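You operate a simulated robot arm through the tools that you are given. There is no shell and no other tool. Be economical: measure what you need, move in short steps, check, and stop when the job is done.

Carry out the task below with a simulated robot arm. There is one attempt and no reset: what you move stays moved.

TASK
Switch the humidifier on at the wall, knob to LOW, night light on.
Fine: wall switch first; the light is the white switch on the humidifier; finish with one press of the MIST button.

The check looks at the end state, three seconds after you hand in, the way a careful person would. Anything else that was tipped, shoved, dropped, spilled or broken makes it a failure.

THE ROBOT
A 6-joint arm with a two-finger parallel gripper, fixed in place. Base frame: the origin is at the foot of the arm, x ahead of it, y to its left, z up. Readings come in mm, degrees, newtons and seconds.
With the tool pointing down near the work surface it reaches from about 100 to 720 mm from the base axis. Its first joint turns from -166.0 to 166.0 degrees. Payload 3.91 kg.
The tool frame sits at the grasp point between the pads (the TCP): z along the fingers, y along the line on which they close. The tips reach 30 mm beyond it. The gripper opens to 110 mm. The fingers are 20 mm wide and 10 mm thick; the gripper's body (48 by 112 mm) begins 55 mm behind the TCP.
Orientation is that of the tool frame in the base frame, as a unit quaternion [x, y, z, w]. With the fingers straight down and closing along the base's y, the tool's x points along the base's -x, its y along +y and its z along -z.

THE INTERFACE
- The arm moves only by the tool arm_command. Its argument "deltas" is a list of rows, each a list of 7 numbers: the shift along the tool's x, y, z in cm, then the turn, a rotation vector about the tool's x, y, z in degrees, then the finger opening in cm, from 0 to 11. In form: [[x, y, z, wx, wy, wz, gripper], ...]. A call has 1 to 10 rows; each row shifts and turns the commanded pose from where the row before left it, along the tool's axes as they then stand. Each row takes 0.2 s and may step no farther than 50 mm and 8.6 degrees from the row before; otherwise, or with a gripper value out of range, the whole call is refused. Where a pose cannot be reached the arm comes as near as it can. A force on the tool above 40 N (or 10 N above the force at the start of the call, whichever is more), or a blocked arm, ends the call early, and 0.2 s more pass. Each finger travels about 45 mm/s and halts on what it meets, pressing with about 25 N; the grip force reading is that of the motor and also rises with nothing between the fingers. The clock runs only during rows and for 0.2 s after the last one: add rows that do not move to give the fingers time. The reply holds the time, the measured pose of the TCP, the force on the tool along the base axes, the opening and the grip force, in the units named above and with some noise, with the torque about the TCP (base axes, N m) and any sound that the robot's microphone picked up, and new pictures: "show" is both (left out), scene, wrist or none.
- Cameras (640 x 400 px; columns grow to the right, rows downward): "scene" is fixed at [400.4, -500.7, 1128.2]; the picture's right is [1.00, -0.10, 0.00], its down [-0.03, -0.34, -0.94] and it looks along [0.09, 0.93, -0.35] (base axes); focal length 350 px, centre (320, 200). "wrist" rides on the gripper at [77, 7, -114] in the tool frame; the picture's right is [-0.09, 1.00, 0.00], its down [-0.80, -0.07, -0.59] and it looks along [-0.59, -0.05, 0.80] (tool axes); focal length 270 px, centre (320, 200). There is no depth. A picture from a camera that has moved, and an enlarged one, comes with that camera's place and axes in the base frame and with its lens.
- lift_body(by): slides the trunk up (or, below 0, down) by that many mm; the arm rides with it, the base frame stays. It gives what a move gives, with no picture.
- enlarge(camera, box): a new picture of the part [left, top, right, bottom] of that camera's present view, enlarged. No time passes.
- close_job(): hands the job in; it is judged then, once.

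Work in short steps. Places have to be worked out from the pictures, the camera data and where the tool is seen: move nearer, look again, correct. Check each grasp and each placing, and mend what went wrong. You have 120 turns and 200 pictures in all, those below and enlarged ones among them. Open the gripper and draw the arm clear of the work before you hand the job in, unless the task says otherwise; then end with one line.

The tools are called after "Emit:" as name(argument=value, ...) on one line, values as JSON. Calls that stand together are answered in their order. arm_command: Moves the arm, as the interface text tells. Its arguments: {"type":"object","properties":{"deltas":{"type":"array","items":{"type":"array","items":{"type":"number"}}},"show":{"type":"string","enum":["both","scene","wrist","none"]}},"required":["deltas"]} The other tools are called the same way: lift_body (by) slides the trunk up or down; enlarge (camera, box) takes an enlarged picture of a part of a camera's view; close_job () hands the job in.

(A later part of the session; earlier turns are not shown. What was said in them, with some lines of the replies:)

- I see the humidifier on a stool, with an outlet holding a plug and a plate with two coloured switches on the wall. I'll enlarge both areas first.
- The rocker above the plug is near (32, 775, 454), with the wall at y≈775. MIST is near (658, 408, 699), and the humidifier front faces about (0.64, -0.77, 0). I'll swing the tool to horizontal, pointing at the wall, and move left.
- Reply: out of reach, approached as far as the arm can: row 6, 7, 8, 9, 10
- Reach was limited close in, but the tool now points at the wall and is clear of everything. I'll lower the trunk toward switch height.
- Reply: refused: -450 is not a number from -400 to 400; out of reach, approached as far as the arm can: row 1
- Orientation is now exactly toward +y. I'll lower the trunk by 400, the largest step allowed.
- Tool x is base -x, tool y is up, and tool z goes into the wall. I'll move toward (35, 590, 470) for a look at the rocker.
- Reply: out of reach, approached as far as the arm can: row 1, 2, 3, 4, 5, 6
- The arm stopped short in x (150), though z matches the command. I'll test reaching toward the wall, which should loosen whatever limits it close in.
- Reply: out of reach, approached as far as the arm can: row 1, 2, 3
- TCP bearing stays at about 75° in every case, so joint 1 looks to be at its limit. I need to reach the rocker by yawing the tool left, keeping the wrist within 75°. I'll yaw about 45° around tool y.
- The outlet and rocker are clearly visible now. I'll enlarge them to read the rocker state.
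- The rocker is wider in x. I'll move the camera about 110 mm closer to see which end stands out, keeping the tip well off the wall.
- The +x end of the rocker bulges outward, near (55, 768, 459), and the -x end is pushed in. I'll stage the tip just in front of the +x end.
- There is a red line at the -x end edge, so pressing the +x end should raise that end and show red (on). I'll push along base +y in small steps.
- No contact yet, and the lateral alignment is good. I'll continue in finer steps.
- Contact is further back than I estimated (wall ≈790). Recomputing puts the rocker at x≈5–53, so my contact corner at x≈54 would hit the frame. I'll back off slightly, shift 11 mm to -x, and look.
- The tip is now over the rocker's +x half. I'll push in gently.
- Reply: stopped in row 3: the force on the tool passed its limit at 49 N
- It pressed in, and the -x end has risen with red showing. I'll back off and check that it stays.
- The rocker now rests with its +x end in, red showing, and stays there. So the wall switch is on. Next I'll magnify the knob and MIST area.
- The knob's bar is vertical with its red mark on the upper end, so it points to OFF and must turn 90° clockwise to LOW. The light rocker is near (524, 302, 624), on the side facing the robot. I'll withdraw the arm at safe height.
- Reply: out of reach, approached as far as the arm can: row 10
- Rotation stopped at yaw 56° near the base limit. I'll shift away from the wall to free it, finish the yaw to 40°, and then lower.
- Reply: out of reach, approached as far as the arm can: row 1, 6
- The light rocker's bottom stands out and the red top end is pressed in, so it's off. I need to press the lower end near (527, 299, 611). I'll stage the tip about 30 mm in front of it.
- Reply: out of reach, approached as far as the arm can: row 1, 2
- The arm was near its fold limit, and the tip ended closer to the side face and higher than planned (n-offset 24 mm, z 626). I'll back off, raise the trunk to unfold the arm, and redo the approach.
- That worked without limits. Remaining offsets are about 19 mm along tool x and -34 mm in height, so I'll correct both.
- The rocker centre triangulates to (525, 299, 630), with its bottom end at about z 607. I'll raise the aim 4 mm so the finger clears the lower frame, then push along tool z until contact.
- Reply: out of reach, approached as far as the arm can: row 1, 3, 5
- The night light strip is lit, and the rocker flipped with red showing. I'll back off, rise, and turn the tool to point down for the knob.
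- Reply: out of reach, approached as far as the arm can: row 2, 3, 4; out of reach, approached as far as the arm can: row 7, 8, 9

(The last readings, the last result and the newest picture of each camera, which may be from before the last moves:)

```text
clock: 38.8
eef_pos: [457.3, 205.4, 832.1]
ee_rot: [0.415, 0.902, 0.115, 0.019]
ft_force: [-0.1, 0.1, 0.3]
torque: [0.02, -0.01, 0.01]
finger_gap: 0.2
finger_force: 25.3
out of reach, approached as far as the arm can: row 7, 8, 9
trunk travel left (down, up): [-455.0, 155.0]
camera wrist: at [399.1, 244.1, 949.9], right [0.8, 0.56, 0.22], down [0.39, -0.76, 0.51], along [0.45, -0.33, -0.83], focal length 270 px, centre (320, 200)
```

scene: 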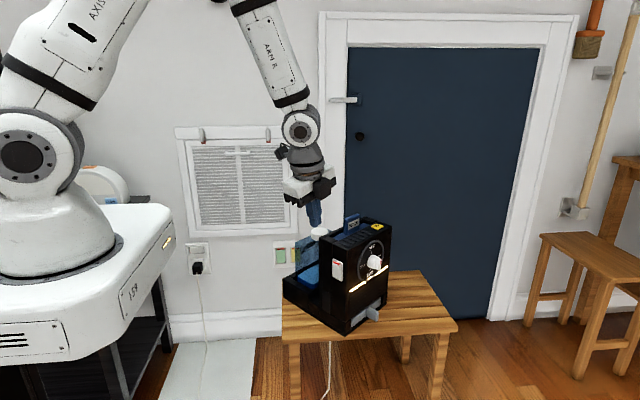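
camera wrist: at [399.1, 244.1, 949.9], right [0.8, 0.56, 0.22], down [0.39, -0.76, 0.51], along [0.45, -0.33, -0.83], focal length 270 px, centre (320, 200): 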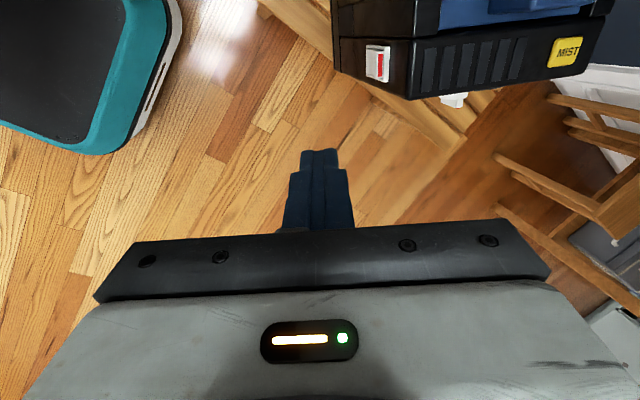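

The tool is nearly down, leaning about 13° along e. I'll lower the trunk for better reach and finish levelling.

Emit:
lift_body(by=-110)

Emit:
arm_command(deltas=[[0, 3, 0, 0, 0, 0, 0], [0, 3, 0, 4, 0, 0, 0], [0, 0, 0, 4, -1.8, 0, 0], [0, 0, 0, 4.5, -1.8, 0, 0]], show="none")

```text
clock: 40.2
eef_pos: [457.5, 204.0, 722.5]
ee_rot: [0.415, 0.902, 0.115, 0.019]
ft_force: [0.1, 0.3, 0.4]
torque: [-0.03, 0.06, 0.01]
finger_gap: 0.1
finger_force: 24.7
trunk travel left (down, up): [-345.0, 265.0]
```

```text
clock: 41.2
eef_pos: [502.1, 241.7, 735.6]
ee_rot: [0.416, 0.909, 0.002, 0.002]
ft_force: [0.3, -0.1, 0.2]
torque: [0.01, 0.0, -0.01]
finger_gap: 0.1
finger_force: 25.2
trunk travel left (down, up): [-345.0, 265.0]
```

The camera would hit the WICK tab with tool x facing the humidifier. I'll spin the tool 180° about its axis so the camera sits on the front side.

Emit:
arm_command(deltas=[[0, 0, 0, 0, 0, -8.2, 0], [0, 0, 0, 0, 0, -8.2, 0], [0, 0, 0, 0, 0, -8.2, 0], [0, 0, 0, 0, 0, -8.2, 0], [0, 0, 0, 0, 0, -8.2, 0], [0, 0, 0, 0, 0, -8.2, 0], [0, 0, 0, 0, 0, -8.2, 0], [0, 0, 0, 0, 0, -8.2, 0], [0, 0, 0, 0, 0, -8.2, 0], [0, 0, 0, 0, 0, -8.2, 0]], show="none")

Emit:
arm_command(deltas=[[0, 0, 0, 0, 0, -8.2, 0], [0, 0, 0, 0, 0, -8.2, 0], [0, 0, 0, 0, 0, -8.2, 0], [0, 0, 0, 0, 0, -8.2, 0], [0, 0, 0, 0, 0, -8.2, 0], [0, 0, 0, 0, 0, -8.2, 0], [0, 0, 0, 0, 0, -8.2, 0], [0, 0, 0, 0, 0, -8.2, 0], [0, 0, 0, 0, 0, -8.2, 0], [0, 0, 0, 0, 0, -8.2, 0]], show="none")

Emit:
arm_command(deltas=[[0, 0, 0, 0, 0, -8.2, 0], [0, 0, 0, 0, 0, -8.4, 0]])

```text
clock: 43.4
eef_pos: [503.5, 242.5, 734.5]
ee_rot: [-0.282, 0.959, 0.001, 0.003]
ft_force: [0.3, -0.3, -0.6]
torque: [0.01, -0.01, 0.02]
finger_gap: 0.0
finger_force: 25.1
trunk travel left (down, up): [-345.0, 265.0]
```

```text
clock: 45.6
eef_pos: [501.8, 243.8, 735.3]
ee_rot: [0.842, -0.539, 0.002, -0.003]
ft_force: [0.2, 0.6, 0.4]
torque: [0.01, 0.0, 0.01]
finger_gap: 0.0
finger_force: 25.0
trunk travel left (down, up): [-345.0, 265.0]
```

```text
clock: 46.2
eef_pos: [501.4, 242.3, 735.3]
ee_rot: [0.911, -0.412, 0.003, -0.003]
ft_force: [0.8, 0.5, 0.1]
torque: [-0.02, 0.02, 0.0]
finger_gap: 0.0
finger_force: 24.9
trunk travel left (down, up): [-345.0, 265.0]
camera wrist: at [548.3, 178.4, 850.5], right [-0.81, -0.59, -0.01], down [-0.48, 0.65, 0.59], along [-0.35, 0.48, -0.8], focal length 270 px, centre (320, 200)
```

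scene: 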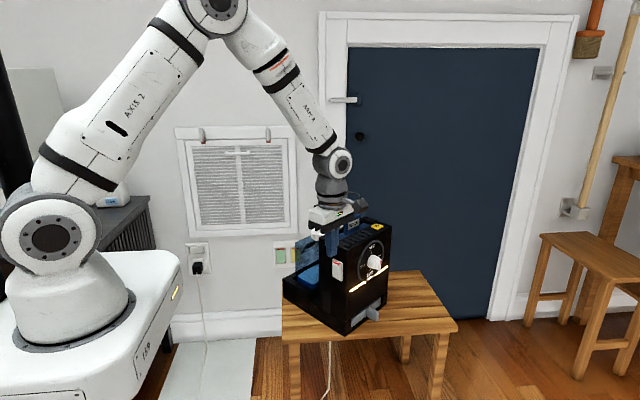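
wrist: 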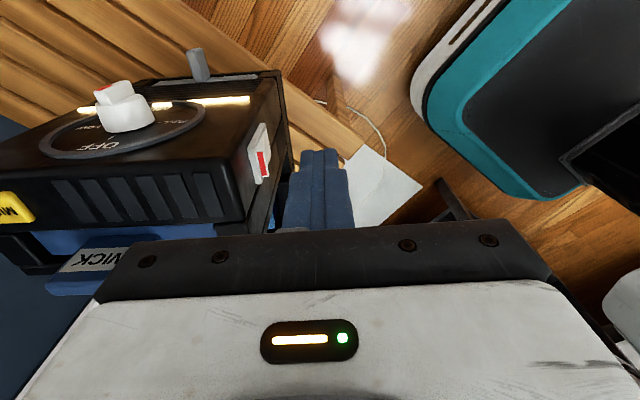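

Now the wrist camera sees the front. I'll enlarge the knob.

Emit:
enlarge(camera="wrist", box=[30, 60, 230, 170])

```text
3.20 times, centred on (130, 115) of wrist
camera zoom: at [548.3, 178.4, 850.5], right [-0.81, -0.59, -0.01], down [-0.48, 0.65, 0.59], along [-0.35, 0.48, -0.8], focal length 865 px, centre (928, 472)
```

zoom: 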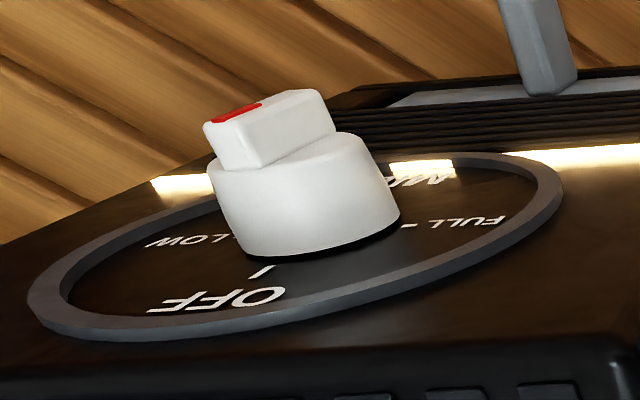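

The bar is vertical with the red end up, centred near e≈704, z≈623, and its front is about 37 mm from the dial. I'll bring the closed fingertip in front of the panel, left of the bar, at about upper-bar height.

Emit:
arm_command(deltas=[[2.5, 0, 0, 0, 0, 0, 0], [2.5, 0, 0, 0, 0, 0, 0], [0, -3.5, 0, 0, 0, 0, 0], [0, -3.5, 0, 0, 0, 0, 0], [0, -2.8, 0, 0, 0, 0, 0], [0, 0, 3.5, 0, 0, 0, 0], [0, 0, 3.5, 0, 0, 0, 0]])

Emit:
enlarge(camera="wrist", box=[160, 60, 380, 200])

Emit:
enlarge(camera="scene", box=[330, 210, 410, 290])

```text
clock: 47.8
eef_pos: [606.6, 267.3, 665.9]
ee_rot: [0.911, -0.413, 0.002, -0.002]
ft_force: [-1.0, 0.0, 0.3]
torque: [0.04, -0.02, 0.03]
finger_gap: 0.0
finger_force: 24.9
trunk travel left (down, up): [-345.0, 265.0]
camera wrist: at [653.3, 202.9, 781.3], right [-0.81, -0.59, -0.01], down [-0.48, 0.65, 0.59], along [-0.35, 0.48, -0.8], focal length 270 px, centre (320, 200)
```

scene: 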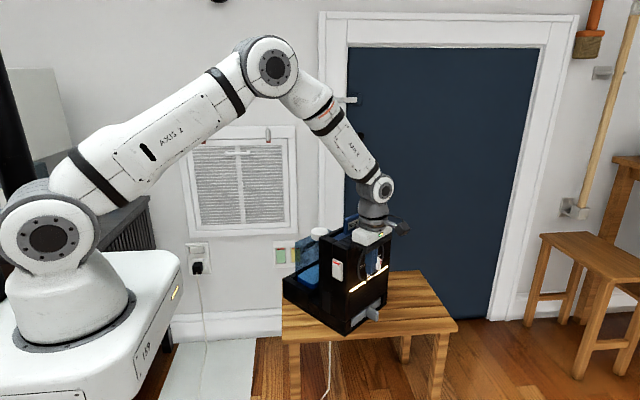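
wrist: 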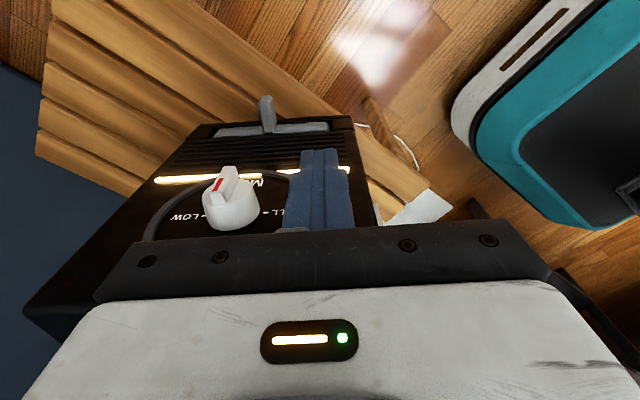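

```text
2.86 times, centred on (270, 130) of wrist
camera zoom: at [653.3, 202.9, 781.3], right [-0.81, -0.59, -0.01], down [-0.48, 0.65, 0.59], along [-0.35, 0.48, -0.8], focal length 772 px, centre (463, 400)
```

zoom: 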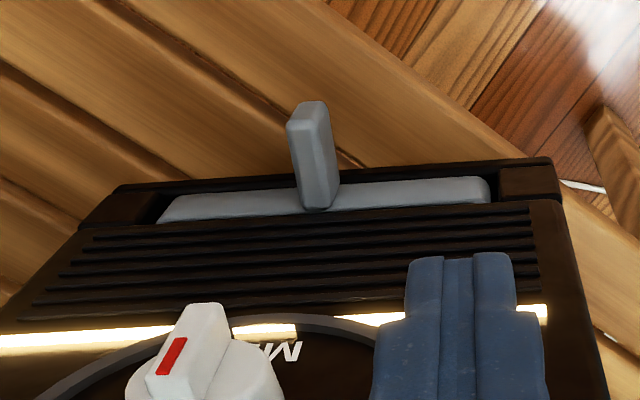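

```text
5.00 times, centred on (370, 250) of scene
camera zoom: at [400.4, -500.7, 1128.2], right [1.0, -0.1, 0.0], down [-0.03, -0.34, -0.94], along [0.09, 0.93, -0.35], focal length 1748 px, centre (70, -50)
```

zoom: 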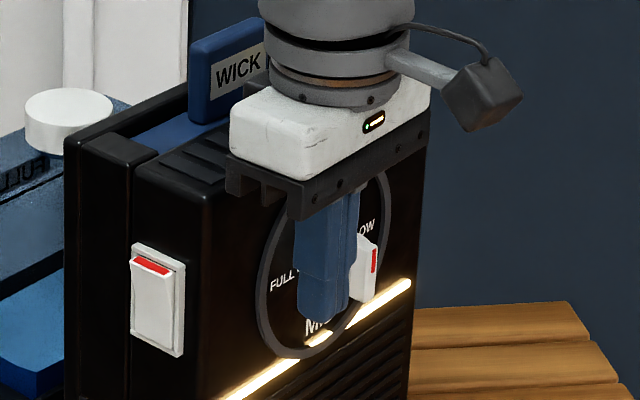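

Triangulation gives the red stripe at (650, 318, 638), so the bar centre is at e≈703, z≈631, with its front at n≈170. I'll move the fingertip right beside the bar's upper left.

Emit:
arm_command(deltas=[[0, -2, -0.3, 0, 0, 0, 0], [-1.2, 0, 0, 0, 0, 0, 0], [0, -2.1, 0, 0, 0, 0, 0]])

Emit:
enlarge(camera="wrist", box=[200, 110, 400, 240])

Emit:
enlarge(camera="scene", box=[350, 230, 400, 280])

```text
clock: 48.6
eef_pos: [631.3, 304.9, 670.4]
ee_rot: [0.911, -0.413, 0.002, -0.002]
ft_force: [-0.4, 0.5, 0.2]
torque: [0.01, -0.03, -0.01]
finger_gap: 0.0
finger_force: 24.8
trunk travel left (down, up): [-345.0, 265.0]
camera wrist: at [677.3, 241.7, 784.5], right [-0.81, -0.59, -0.01], down [-0.48, 0.65, 0.59], along [-0.35, 0.48, -0.8], focal length 270 px, centre (320, 200)
```

scene: 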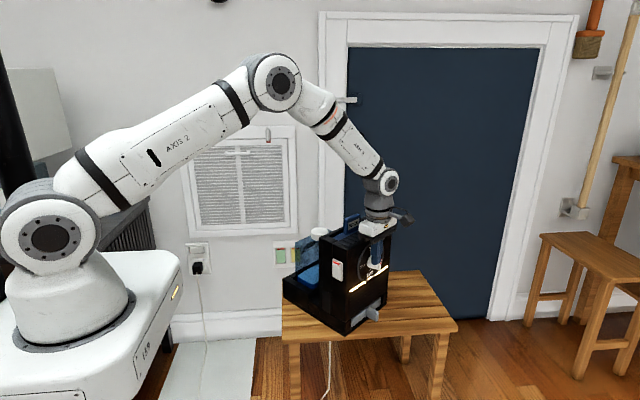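
wrist: 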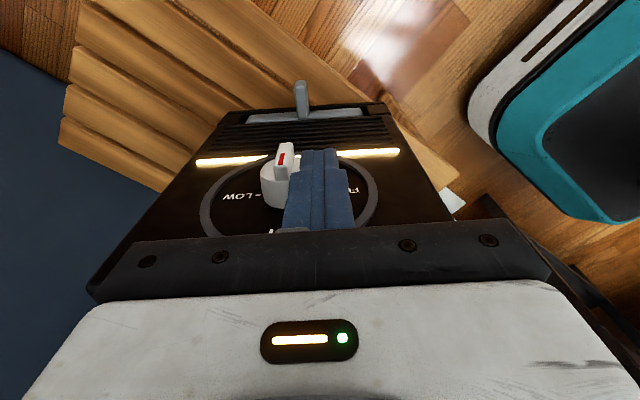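

```text
3.08 times, centred on (300, 175) of wrist
camera zoom: at [677.3, 241.7, 784.5], right [-0.81, -0.59, -0.01], down [-0.48, 0.65, 0.59], along [-0.35, 0.48, -0.8], focal length 832 px, centre (382, 277)
```

zoom: 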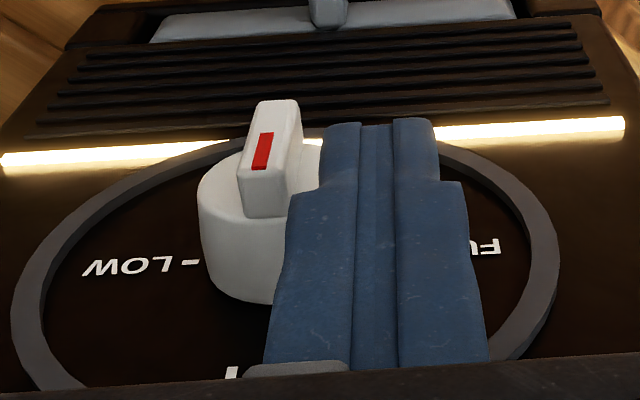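

```text
8.00 times, centred on (375, 255) of scene
camera zoom: at [400.4, -500.7, 1128.2], right [1.0, -0.1, 0.0], down [-0.03, -0.34, -0.94], along [0.09, 0.93, -0.35], focal length 2798 px, centre (-120, -240)
```

zoom: 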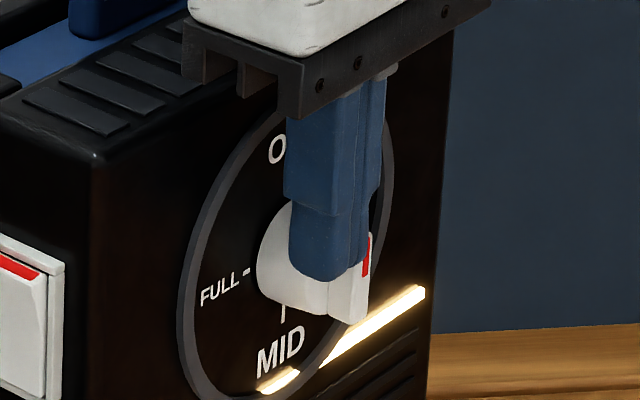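

The view confirms the finger sits to the left of the bar's upper half with about 7 mm gap. I'll push along +e by about 13 mm in small steps.

Emit:
arm_command(deltas=[[0, -0.5, 0, 0, 0, 0, 0], [0, -0.4, 0, 0, 0, 0, 0], [0, -0.4, 0, 0, 0, 0, 0]], show="none")

Emit:
enlarge(camera="wrist", box=[200, 110, 400, 240])

```text
clock: 49.4
eef_pos: [641.8, 315.1, 669.9]
ee_rot: [0.911, -0.412, 0.002, -0.004]
ft_force: [-0.6, -0.1, -0.2]
torque: [-0.02, 0.05, -0.03]
finger_gap: 0.0
finger_force: 24.7
trunk travel left (down, up): [-345.0, 265.0]
```

```text
3.08 times, centred on (300, 175) of wrist
camera zoom: at [688.3, 250.1, 783.8], right [-0.81, -0.59, -0.01], down [-0.48, 0.65, 0.59], along [-0.35, 0.48, -0.8], focal length 832 px, centre (382, 277)
```

zoom: 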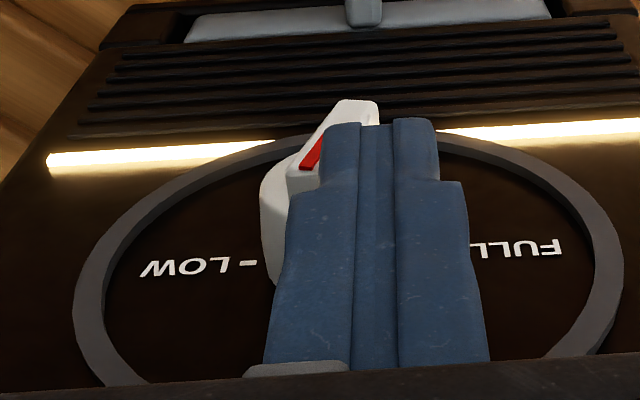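

The bar is turning cleanly. I'll continue along the arc: right, then slightly down.

Emit:
arm_command(deltas=[[0, -0.4, 0, 0, 0, 0, 0], [0, -0.3, 0.15, 0, 0, 0, 0]], show="none")

Emit:
enlarge(camera="wrist", box=[200, 110, 400, 240])

Emit:
enlarge(camera="scene", box=[350, 230, 400, 280])

```text
clock: 50.0
eef_pos: [647.7, 317.7, 666.9]
ee_rot: [0.911, -0.413, 0.002, -0.002]
ft_force: [-0.2, 0.6, -0.5]
torque: [-0.06, -0.02, -0.03]
finger_gap: 0.0
finger_force: 25.2
trunk travel left (down, up): [-345.0, 265.0]
```

```text
3.08 times, centred on (300, 175) of wrist
camera zoom: at [694.1, 254.4, 782.5], right [-0.81, -0.59, -0.01], down [-0.48, 0.65, 0.59], along [-0.35, 0.48, -0.8], focal length 832 px, centre (382, 277)
```

zoom: 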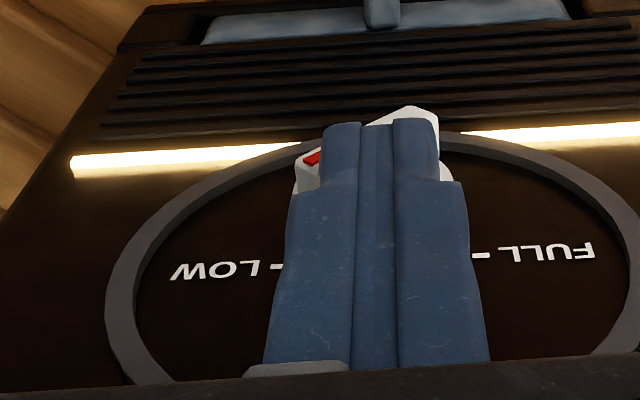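

```text
8.00 times, centred on (375, 255) of scene
camera zoom: at [400.4, -500.7, 1128.2], right [1.0, -0.1, 0.0], down [-0.03, -0.34, -0.94], along [0.09, 0.93, -0.35], focal length 2798 px, centre (-120, -240)
```

zoom: 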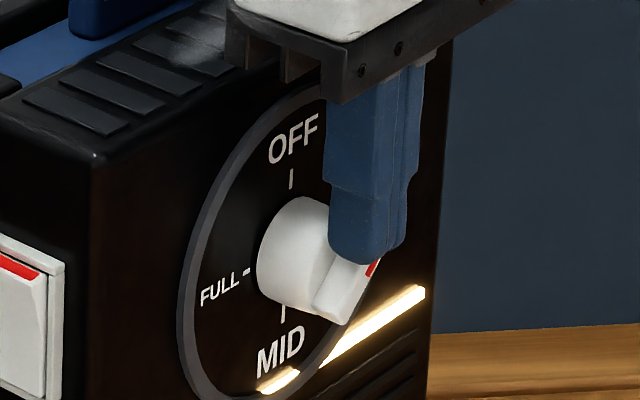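

It's about 60–70° round. I'll continue mostly downward in tiny steps.

Emit:
arm_command(deltas=[[0, -0.2, 0.2, 0, 0, 0, 0], [0, -0.1, 0.2, 0, 0, 0, 0]], show="none")

Emit:
enlarge(camera="wrist", box=[200, 110, 400, 240])

Emit:
enlarge(camera="scene", box=[340, 215, 400, 280])

```text
clock: 50.6
eef_pos: [650.6, 321.5, 665.3]
ee_rot: [0.911, -0.412, 0.002, -0.003]
ft_force: [0.2, -0.3, 0.4]
torque: [-0.01, 0.0, 0.02]
finger_gap: 0.0
finger_force: 24.9
trunk travel left (down, up): [-345.0, 265.0]
```

```text
3.08 times, centred on (300, 175) of wrist
camera zoom: at [696.6, 256.8, 778.8], right [-0.81, -0.59, -0.01], down [-0.48, 0.65, 0.59], along [-0.35, 0.48, -0.8], focal length 832 px, centre (382, 277)
```

zoom: 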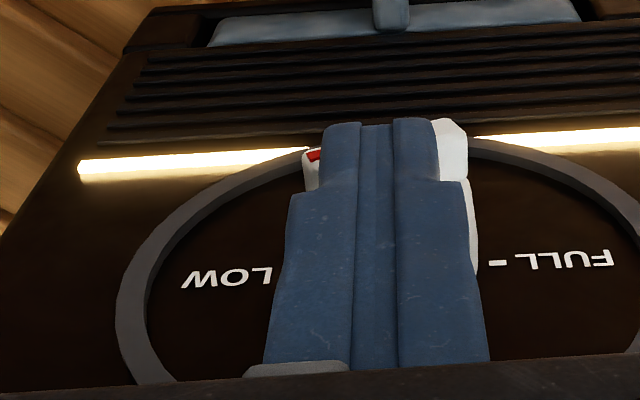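

```text
6.15 times, centred on (370, 248) of scene
camera zoom: at [400.4, -500.7, 1128.2], right [1.0, -0.1, 0.0], down [-0.03, -0.34, -0.94], along [0.09, 0.93, -0.35], focal length 2152 px, centre (12, -92)
```

zoom: 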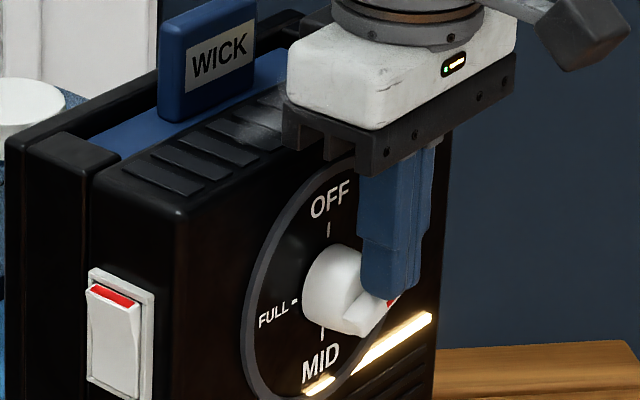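

It looks close to horizontal. I'll lift the finger to check.

Emit:
arm_command(deltas=[[0, 0, -2, 0, 0, 0, 0], [2, 0, -2, 0, 0, 0, 0], [2, 1, 0, 0, 0, 0, 0]], show="none")

Emit:
enlarge(camera="wrist", box=[200, 110, 400, 240])

Emit:
enlarge(camera="scene", box=[340, 215, 400, 280])

```text
clock: 51.4
eef_pos: [669.3, 283.9, 704.8]
ee_rot: [0.911, -0.412, 0.002, -0.003]
ft_force: [-0.6, -0.1, -0.3]
torque: [0.0, 0.0, 0.0]
finger_gap: 0.0
finger_force: 24.9
trunk travel left (down, up): [-345.0, 265.0]
```

```text
3.08 times, centred on (300, 175) of wrist
camera zoom: at [715.8, 220.3, 819.7], right [-0.81, -0.59, -0.01], down [-0.48, 0.65, 0.59], along [-0.35, 0.48, -0.8], focal length 832 px, centre (382, 277)
```

zoom: 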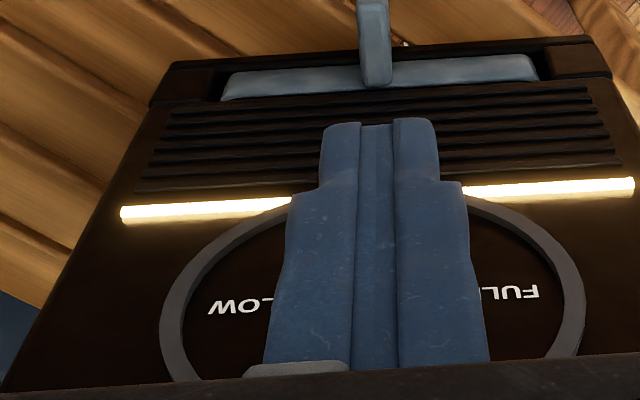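

```text
6.15 times, centred on (370, 248) of scene
camera zoom: at [400.4, -500.7, 1128.2], right [1.0, -0.1, 0.0], down [-0.03, -0.34, -0.94], along [0.09, 0.93, -0.35], focal length 2152 px, centre (12, -92)
```

zoom: 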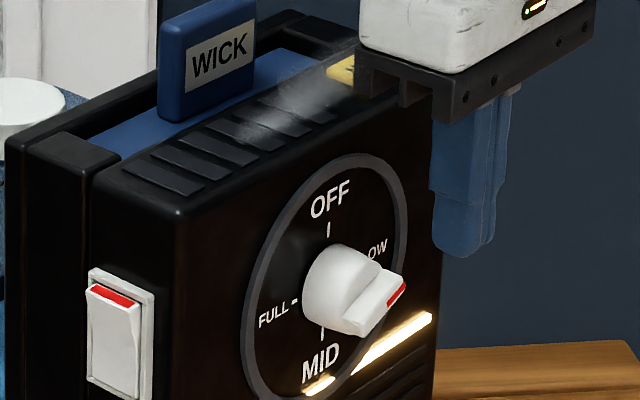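

Mist is already coming out faintly. The bar may still be around 10° short of LOW. I'll shift sideways so the wrist camera sees it unobstructed.

Emit:
arm_command(deltas=[[0, 3, 0, 0, 0, 0, 0], [0, 3, 0, 0, 0, 0, 0]], show="none")

Emit:
enlarge(camera="wrist", box=[160, 110, 360, 240])

Emit:
enlarge(camera="scene", box=[350, 230, 400, 280])

```text
clock: 52.0
eef_pos: [623.3, 245.0, 705.3]
ee_rot: [0.911, -0.413, 0.002, -0.002]
ft_force: [-1.2, 0.0, 0.4]
torque: [-0.02, -0.01, -0.01]
finger_gap: 0.0
finger_force: 25.0
trunk travel left (down, up): [-345.0, 265.0]
```

```text
3.08 times, centred on (260, 175) of wrist
camera zoom: at [669.8, 180.9, 820.2], right [-0.81, -0.59, -0.01], down [-0.48, 0.65, 0.59], along [-0.35, 0.48, -0.8], focal length 832 px, centre (505, 277)
```

zoom: 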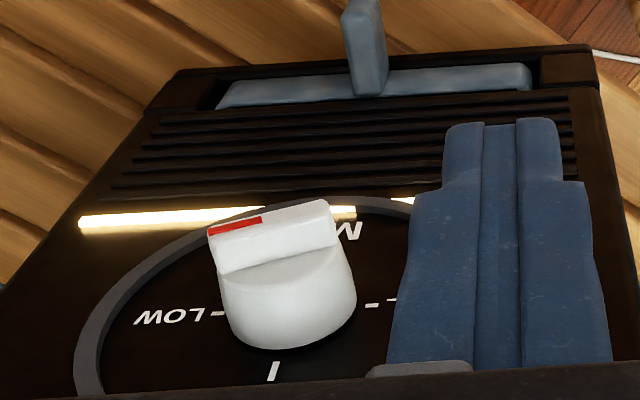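

```text
8.00 times, centred on (375, 255) of scene
camera zoom: at [400.4, -500.7, 1128.2], right [1.0, -0.1, 0.0], down [-0.03, -0.34, -0.94], along [0.09, 0.93, -0.35], focal length 2798 px, centre (-120, -240)
```

zoom: 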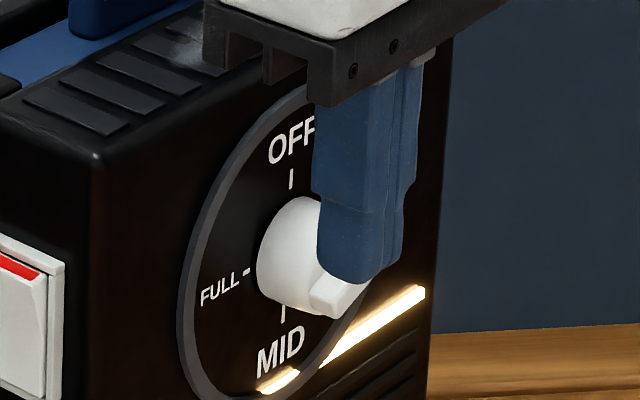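

Compared with the LOW–FULL tick line, the bar is about 12° short, with the red end still high. I'll return above the bar and press down with the flat fingertip spanning the axis and the red side, so it levels without overshooting.

Emit:
arm_command(deltas=[[0, -3.64, 0, 0, 0, 0, 0], [0, -3.64, 0, 0, 0, 0, 0], [-3.94, 0, 0, 0, 0, 0, 0], [0, 0, 3.5, 0, 0, 0, 0]], show="none")

Emit:
enlarge(camera="wrist", box=[200, 110, 400, 240])

```text
clock: 53.0
eef_pos: [651.7, 324.1, 669.2]
ee_rot: [0.911, -0.413, 0.002, -0.003]
ft_force: [0.3, 0.2, 0.5]
torque: [-0.02, -0.03, -0.02]
finger_gap: 0.1
finger_force: 25.0
trunk travel left (down, up): [-345.0, 265.0]
```

```text
3.08 times, centred on (300, 175) of wrist
camera zoom: at [698.2, 259.1, 783.5], right [-0.81, -0.59, -0.01], down [-0.48, 0.65, 0.59], along [-0.35, 0.48, -0.8], focal length 832 px, centre (382, 277)
```

zoom: 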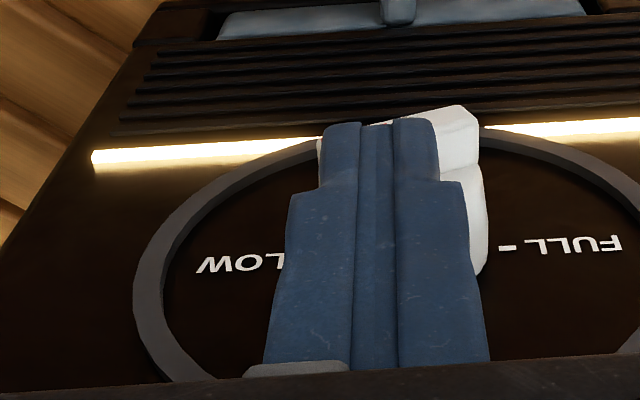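

Position is good (e 708.7, n 166). I'll press down in 2 mm steps to about z 662.

Emit:
arm_command(deltas=[[0, 0, 0.2, 0, 0, 0, 0], [0, 0, 0.2, 0, 0, 0, 0], [0, 0, 0.15, 0, 0, 0, 0], [0, 0, 0.15, 0, 0, 0, 0], [0, 0, 0, 0, 0, 0, 0]], show="none")

Emit:
enlarge(camera="scene", box=[350, 230, 400, 280])

Emit:
enlarge(camera="wrist", box=[200, 110, 400, 240])

```text
clock: 54.2
eef_pos: [651.8, 322.1, 661.9]
ee_rot: [0.911, -0.412, 0.002, -0.002]
ft_force: [0.1, -0.1, 0.2]
torque: [0.0, -0.03, 0.01]
finger_gap: 0.0
finger_force: 24.6
trunk travel left (down, up): [-345.0, 265.0]
```

```text
8.00 times, centred on (375, 255) of scene
camera zoom: at [400.4, -500.7, 1128.2], right [1.0, -0.1, 0.0], down [-0.03, -0.34, -0.94], along [0.09, 0.93, -0.35], focal length 2798 px, centre (-120, -240)
```

zoom: 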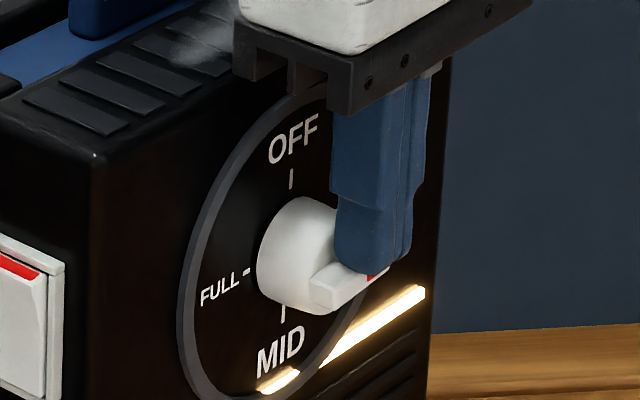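

```text
3.08 times, centred on (300, 175) of wrist
camera zoom: at [697.9, 258.7, 775.7], right [-0.81, -0.59, -0.01], down [-0.48, 0.65, 0.59], along [-0.35, 0.48, -0.8], focal length 832 px, centre (382, 277)
```

zoom: 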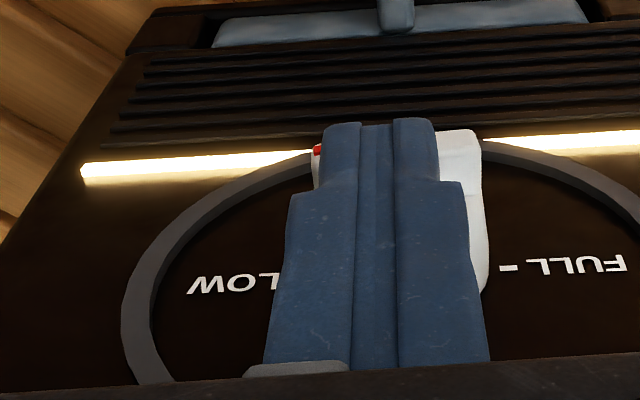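

The bar now looks parallel to the light strip. I'll lift away and verify.

Emit:
arm_command(deltas=[[0, 0, -2, 0, 0, 0, 0], [0, 0, -2.3, 0, 0, 0, 0], [4, 0, 0, 0, 0, 0, 0], [0, 3.6, 0, 0, 0, 0, 0], [0, 3.6, 0, 0, 0, 0, 0]], show="none")

Emit:
enlarge(camera="wrist", box=[160, 110, 360, 240])

```text
clock: 55.4
eef_pos: [623.7, 245.3, 706.7]
ee_rot: [0.911, -0.413, 0.002, -0.002]
ft_force: [-1.1, 0.1, 0.4]
torque: [-0.01, 0.0, 0.0]
finger_gap: 0.0
finger_force: 25.0
trunk travel left (down, up): [-345.0, 265.0]
```

```text
3.08 times, centred on (260, 175) of wrist
camera zoom: at [669.8, 181.1, 820.7], right [-0.81, -0.59, -0.01], down [-0.48, 0.65, 0.59], along [-0.35, 0.48, -0.8], focal length 832 px, centre (505, 277)
```

zoom: 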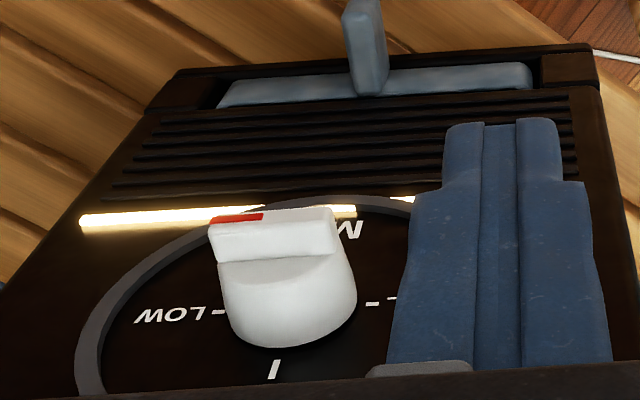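

The knob's red end now points along the LOW tick line. Next is MIST at about (658, 408, 699). I'll rise and move diagonally above it, then look.

Emit:
arm_command(deltas=[[0, 0, -4.7, 0, 0, 0, 0], [0, 0, -4.7, 0, 0, 0, 0], [-1, -3, 0, 0, 0, 0, 0], [-1, -3, 0, 0, 0, 0, 0], [-2.5, -2.5, 0, 0, 0, 0, 0], [-2.5, -2.3, 0, 0, 0, 0, 0], [-1.5, -1, 0, 0, 0, 0, 0]])

```text
clock: 57.0
eef_pos: [658.0, 386.1, 797.7]
ee_rot: [0.911, -0.413, 0.001, -0.002]
ft_force: [0.9, 0.1, -0.2]
torque: [-0.01, 0.01, 0.0]
finger_gap: 0.0
finger_force: 25.1
trunk travel left (down, up): [-345.0, 265.0]
camera wrist: at [703.4, 322.6, 913.4], right [-0.81, -0.59, -0.01], down [-0.48, 0.65, 0.59], along [-0.35, 0.48, -0.8], focal length 270 px, centre (320, 200)
```

scene: 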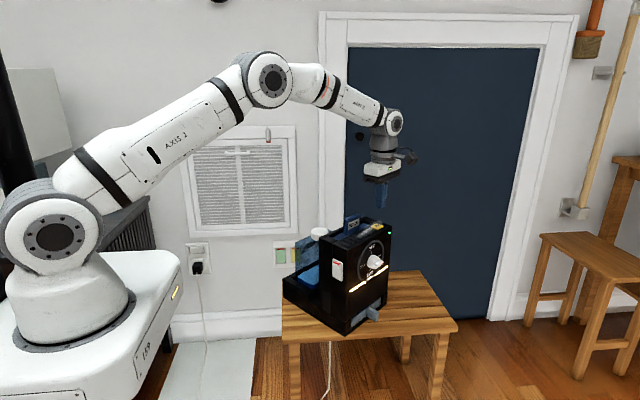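
wrist: 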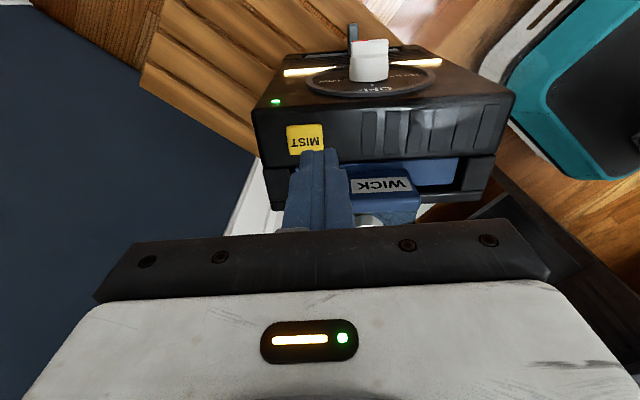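

MIST triangulates to (659, 406, 700), and a green LED is lit. I'll centre over the button and descend to about 10 mm above.

Emit:
arm_command(deltas=[[-1.44, -1.4, 0, 0, 0, 0, 0], [0, 0, 3, 0, 0, 0, 0], [0, 0, 2.4, 0, 0, 0, 0]])

Emit:
enlarge(camera="wrist", box=[220, 70, 420, 220])

Emit:
enlarge(camera="scene", box=[340, 190, 410, 260])

```text
clock: 57.8
eef_pos: [658.7, 408.0, 745.1]
ee_rot: [0.911, -0.412, 0.002, -0.002]
ft_force: [0.1, -0.9, -0.5]
torque: [0.0, 0.0, 0.0]
finger_gap: 0.1
finger_force: 24.6
trunk travel left (down, up): [-345.0, 265.0]
camera wrist: at [704.7, 342.7, 859.4], right [-0.81, -0.59, -0.01], down [-0.48, 0.65, 0.59], along [-0.35, 0.48, -0.8], focal length 270 px, centre (320, 200)
```

scene: 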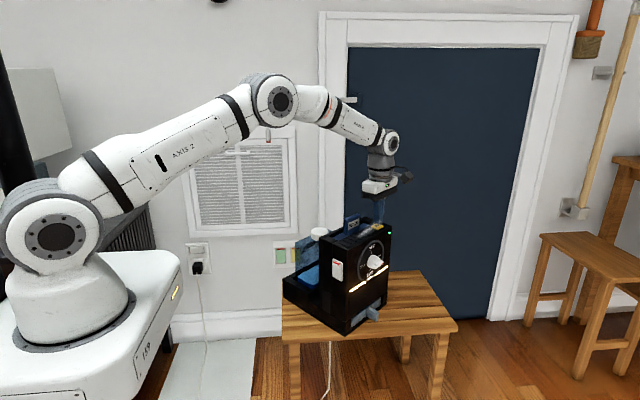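
wrist: 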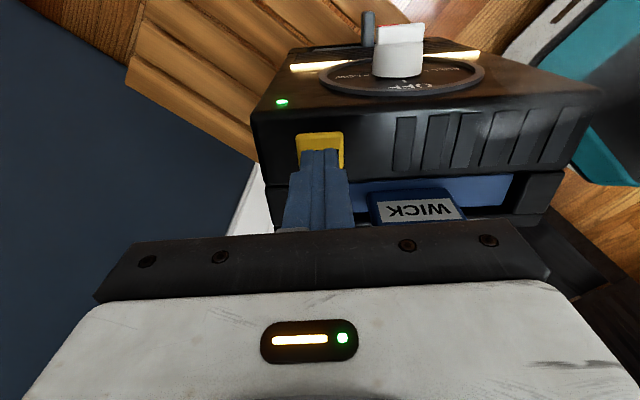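

```text
2.67 times, centred on (320, 145) of wrist
camera zoom: at [704.7, 342.7, 859.4], right [-0.81, -0.59, -0.01], down [-0.48, 0.65, 0.59], along [-0.35, 0.48, -0.8], focal length 721 px, centre (320, 347)
```

zoom: 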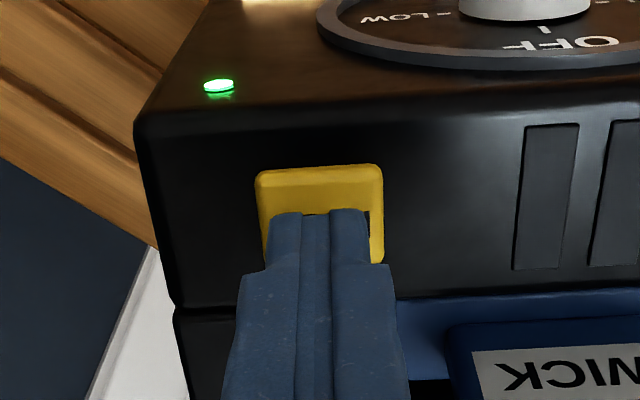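

```text
5.71 times, centred on (375, 225) of scene
camera zoom: at [400.4, -500.7, 1128.2], right [1.0, -0.1, 0.0], down [-0.03, -0.34, -0.94], along [0.09, 0.93, -0.35], focal length 1998 px, centre (6, 57)
```

zoom: 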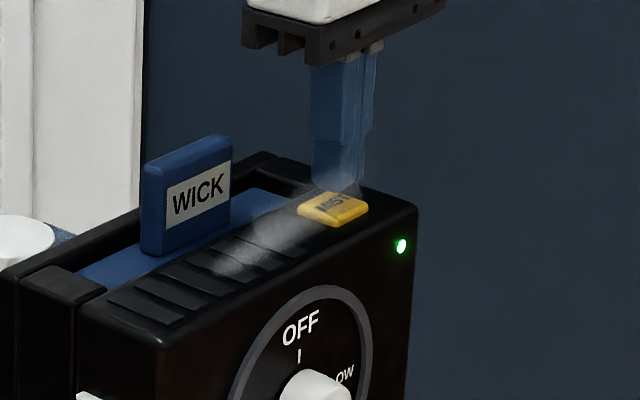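

The finger is centred over the button. I'll press down slowly in one continuous motion and check force and sound.

Emit:
arm_command(deltas=[[0, 0, 1.0, 0, 0, 0, 0], [0, 0, 0.3, 0, 0, 0, 0], [0, 0, 0.2, 0, 0, 0, 0], [0, 0, 0.2, 0, 0, 0, 0]], show="none")

Emit:
enlarge(camera="scene", box=[340, 190, 410, 260])

```text
clock: 58.8
eef_pos: [658.9, 407.1, 730.8]
ee_rot: [0.911, -0.412, 0.003, -0.005]
ft_force: [3.9, -1.7, 9.4]
torque: [-0.03, -0.16, 0.0]
finger_gap: 0.0
finger_force: 24.8
trunk travel left (down, up): [-345.0, 265.0]
heard: click
```

```text
5.71 times, centred on (375, 225) of scene
camera zoom: at [400.4, -500.7, 1128.2], right [1.0, -0.1, 0.0], down [-0.03, -0.34, -0.94], along [0.09, 0.93, -0.35], focal length 1998 px, centre (6, 57)
```

zoom: 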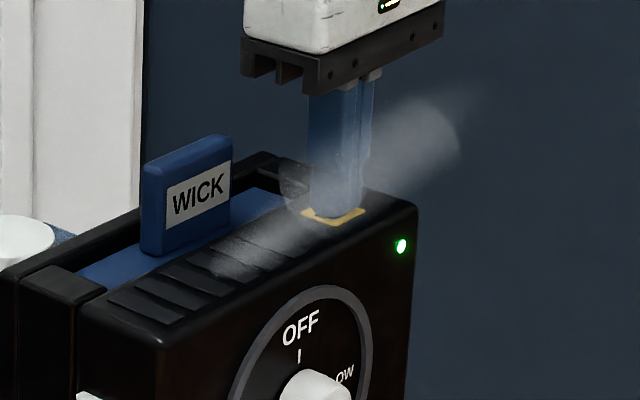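

A click was heard and the mist grew stronger, so the single press registered. I'll lift straight up and away.

Emit:
arm_command(deltas=[[0, 0, -3, 0, 0, 0, 0], [0, 0, -4, 0, 0, 0, 0], [0, 0, -4, 0, 0, 0, 0], [2, 3, 0, 0, 0, 0, 3], [2, 3, 0, 0, 0, 0, 6], [2, 3, 0, 0, 0, 0, 8], [2, 3, 0, 0, 0, 0, 8], [0, 4, 0, 0, 0, 0, 8], [0, 4, 0, 0, 0, 0, 8]])

Emit:
enlarge(camera="scene", box=[270, 190, 430, 340])

Emit:
enlarge(camera="scene", box=[180, 235, 230, 285])

```text
clock: 60.8
eef_pos: [559.7, 211.8, 837.0]
ee_rot: [0.911, -0.412, 0.002, -0.002]
ft_force: [0.4, -0.1, 0.1]
torque: [0.02, -0.01, -0.01]
finger_gap: 80.0
finger_force: 0.0
trunk travel left (down, up): [-345.0, 265.0]
camera wrist: at [606.1, 148.5, 951.2], right [-0.81, -0.59, -0.01], down [-0.48, 0.65, 0.59], along [-0.35, 0.48, -0.8], focal length 270 px, centre (320, 200)
```

scene: 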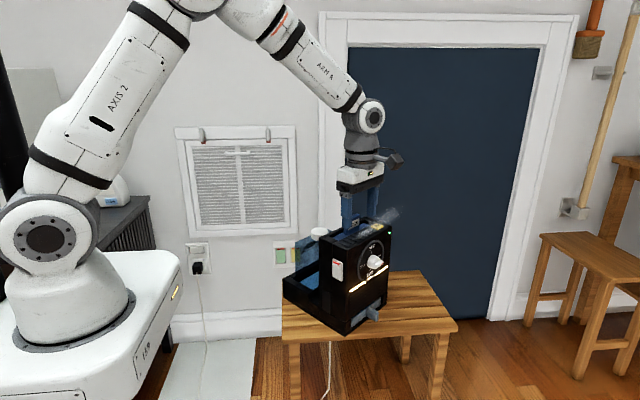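
wrist: 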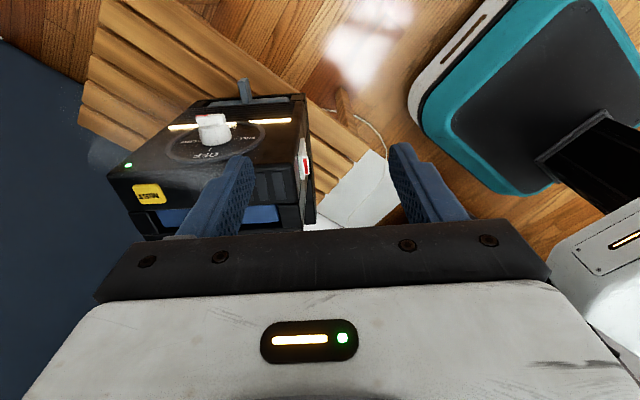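

```text
2.67 times, centred on (350, 265) of scene
camera zoom: at [400.4, -500.7, 1128.2], right [1.0, -0.1, 0.0], down [-0.03, -0.34, -0.94], along [0.09, 0.93, -0.35], focal length 932 px, centre (240, 27)
```

zoom: 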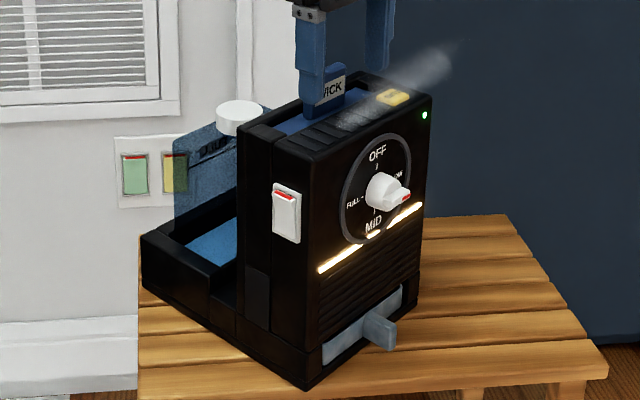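

```text
8.00 times, centred on (205, 260) of scene
camera zoom: at [400.4, -500.7, 1128.2], right [1.0, -0.1, 0.0], down [-0.03, -0.34, -0.94], along [0.09, 0.93, -0.35], focal length 2798 px, centre (1240, -280)
```

zoom: 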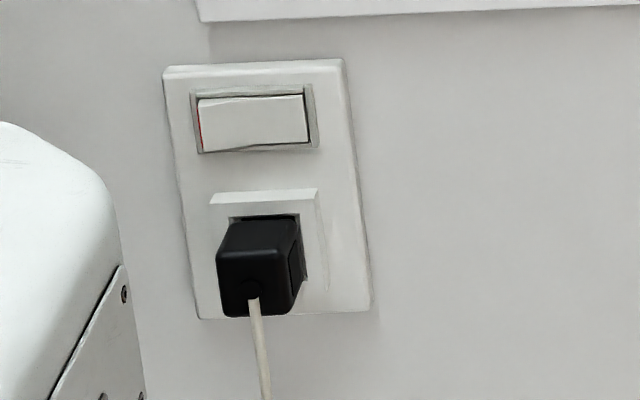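

The wall switch, knob, light and mist all look right. I'll raise the arm further clear and take one last look.

Emit:
arm_command(deltas=[[0, 2, -4, 0, 0, 0, 11], [0, 3, -4, 0, 0, 0, 11], [0, 4, 0, 0, 0, 0, 11], [0, 0, 0, 0, 0, 0, 11]], show="none")

Emit:
enlarge(camera="scene", box=[320, 200, 420, 300])

```text
clock: 61.8
eef_pos: [491.7, 155.1, 916.8]
ee_rot: [0.911, -0.412, 0.002, -0.004]
ft_force: [0.2, 0.0, 0.4]
torque: [0.0, 0.01, 0.0]
finger_gap: 110.1
finger_force: 0.1
trunk travel left (down, up): [-345.0, 265.0]
```

```text
4.00 times, centred on (370, 250) of scene
camera zoom: at [400.4, -500.7, 1128.2], right [1.0, -0.1, 0.0], down [-0.03, -0.34, -0.94], along [0.09, 0.93, -0.35], focal length 1399 px, centre (120, 0)
```

zoom: 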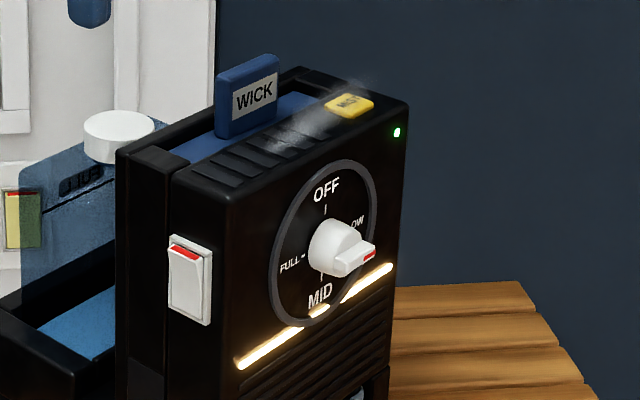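

Everything is in the requested state and the arm is clear, so I'm handing in.

Emit:
close_job()

```text
The job is handed in.
```

The humidifier is on at the wall, its knob points to LOW, the night light is lit, and I pressed MIST once at the end (it clicked, and mist is coming out).
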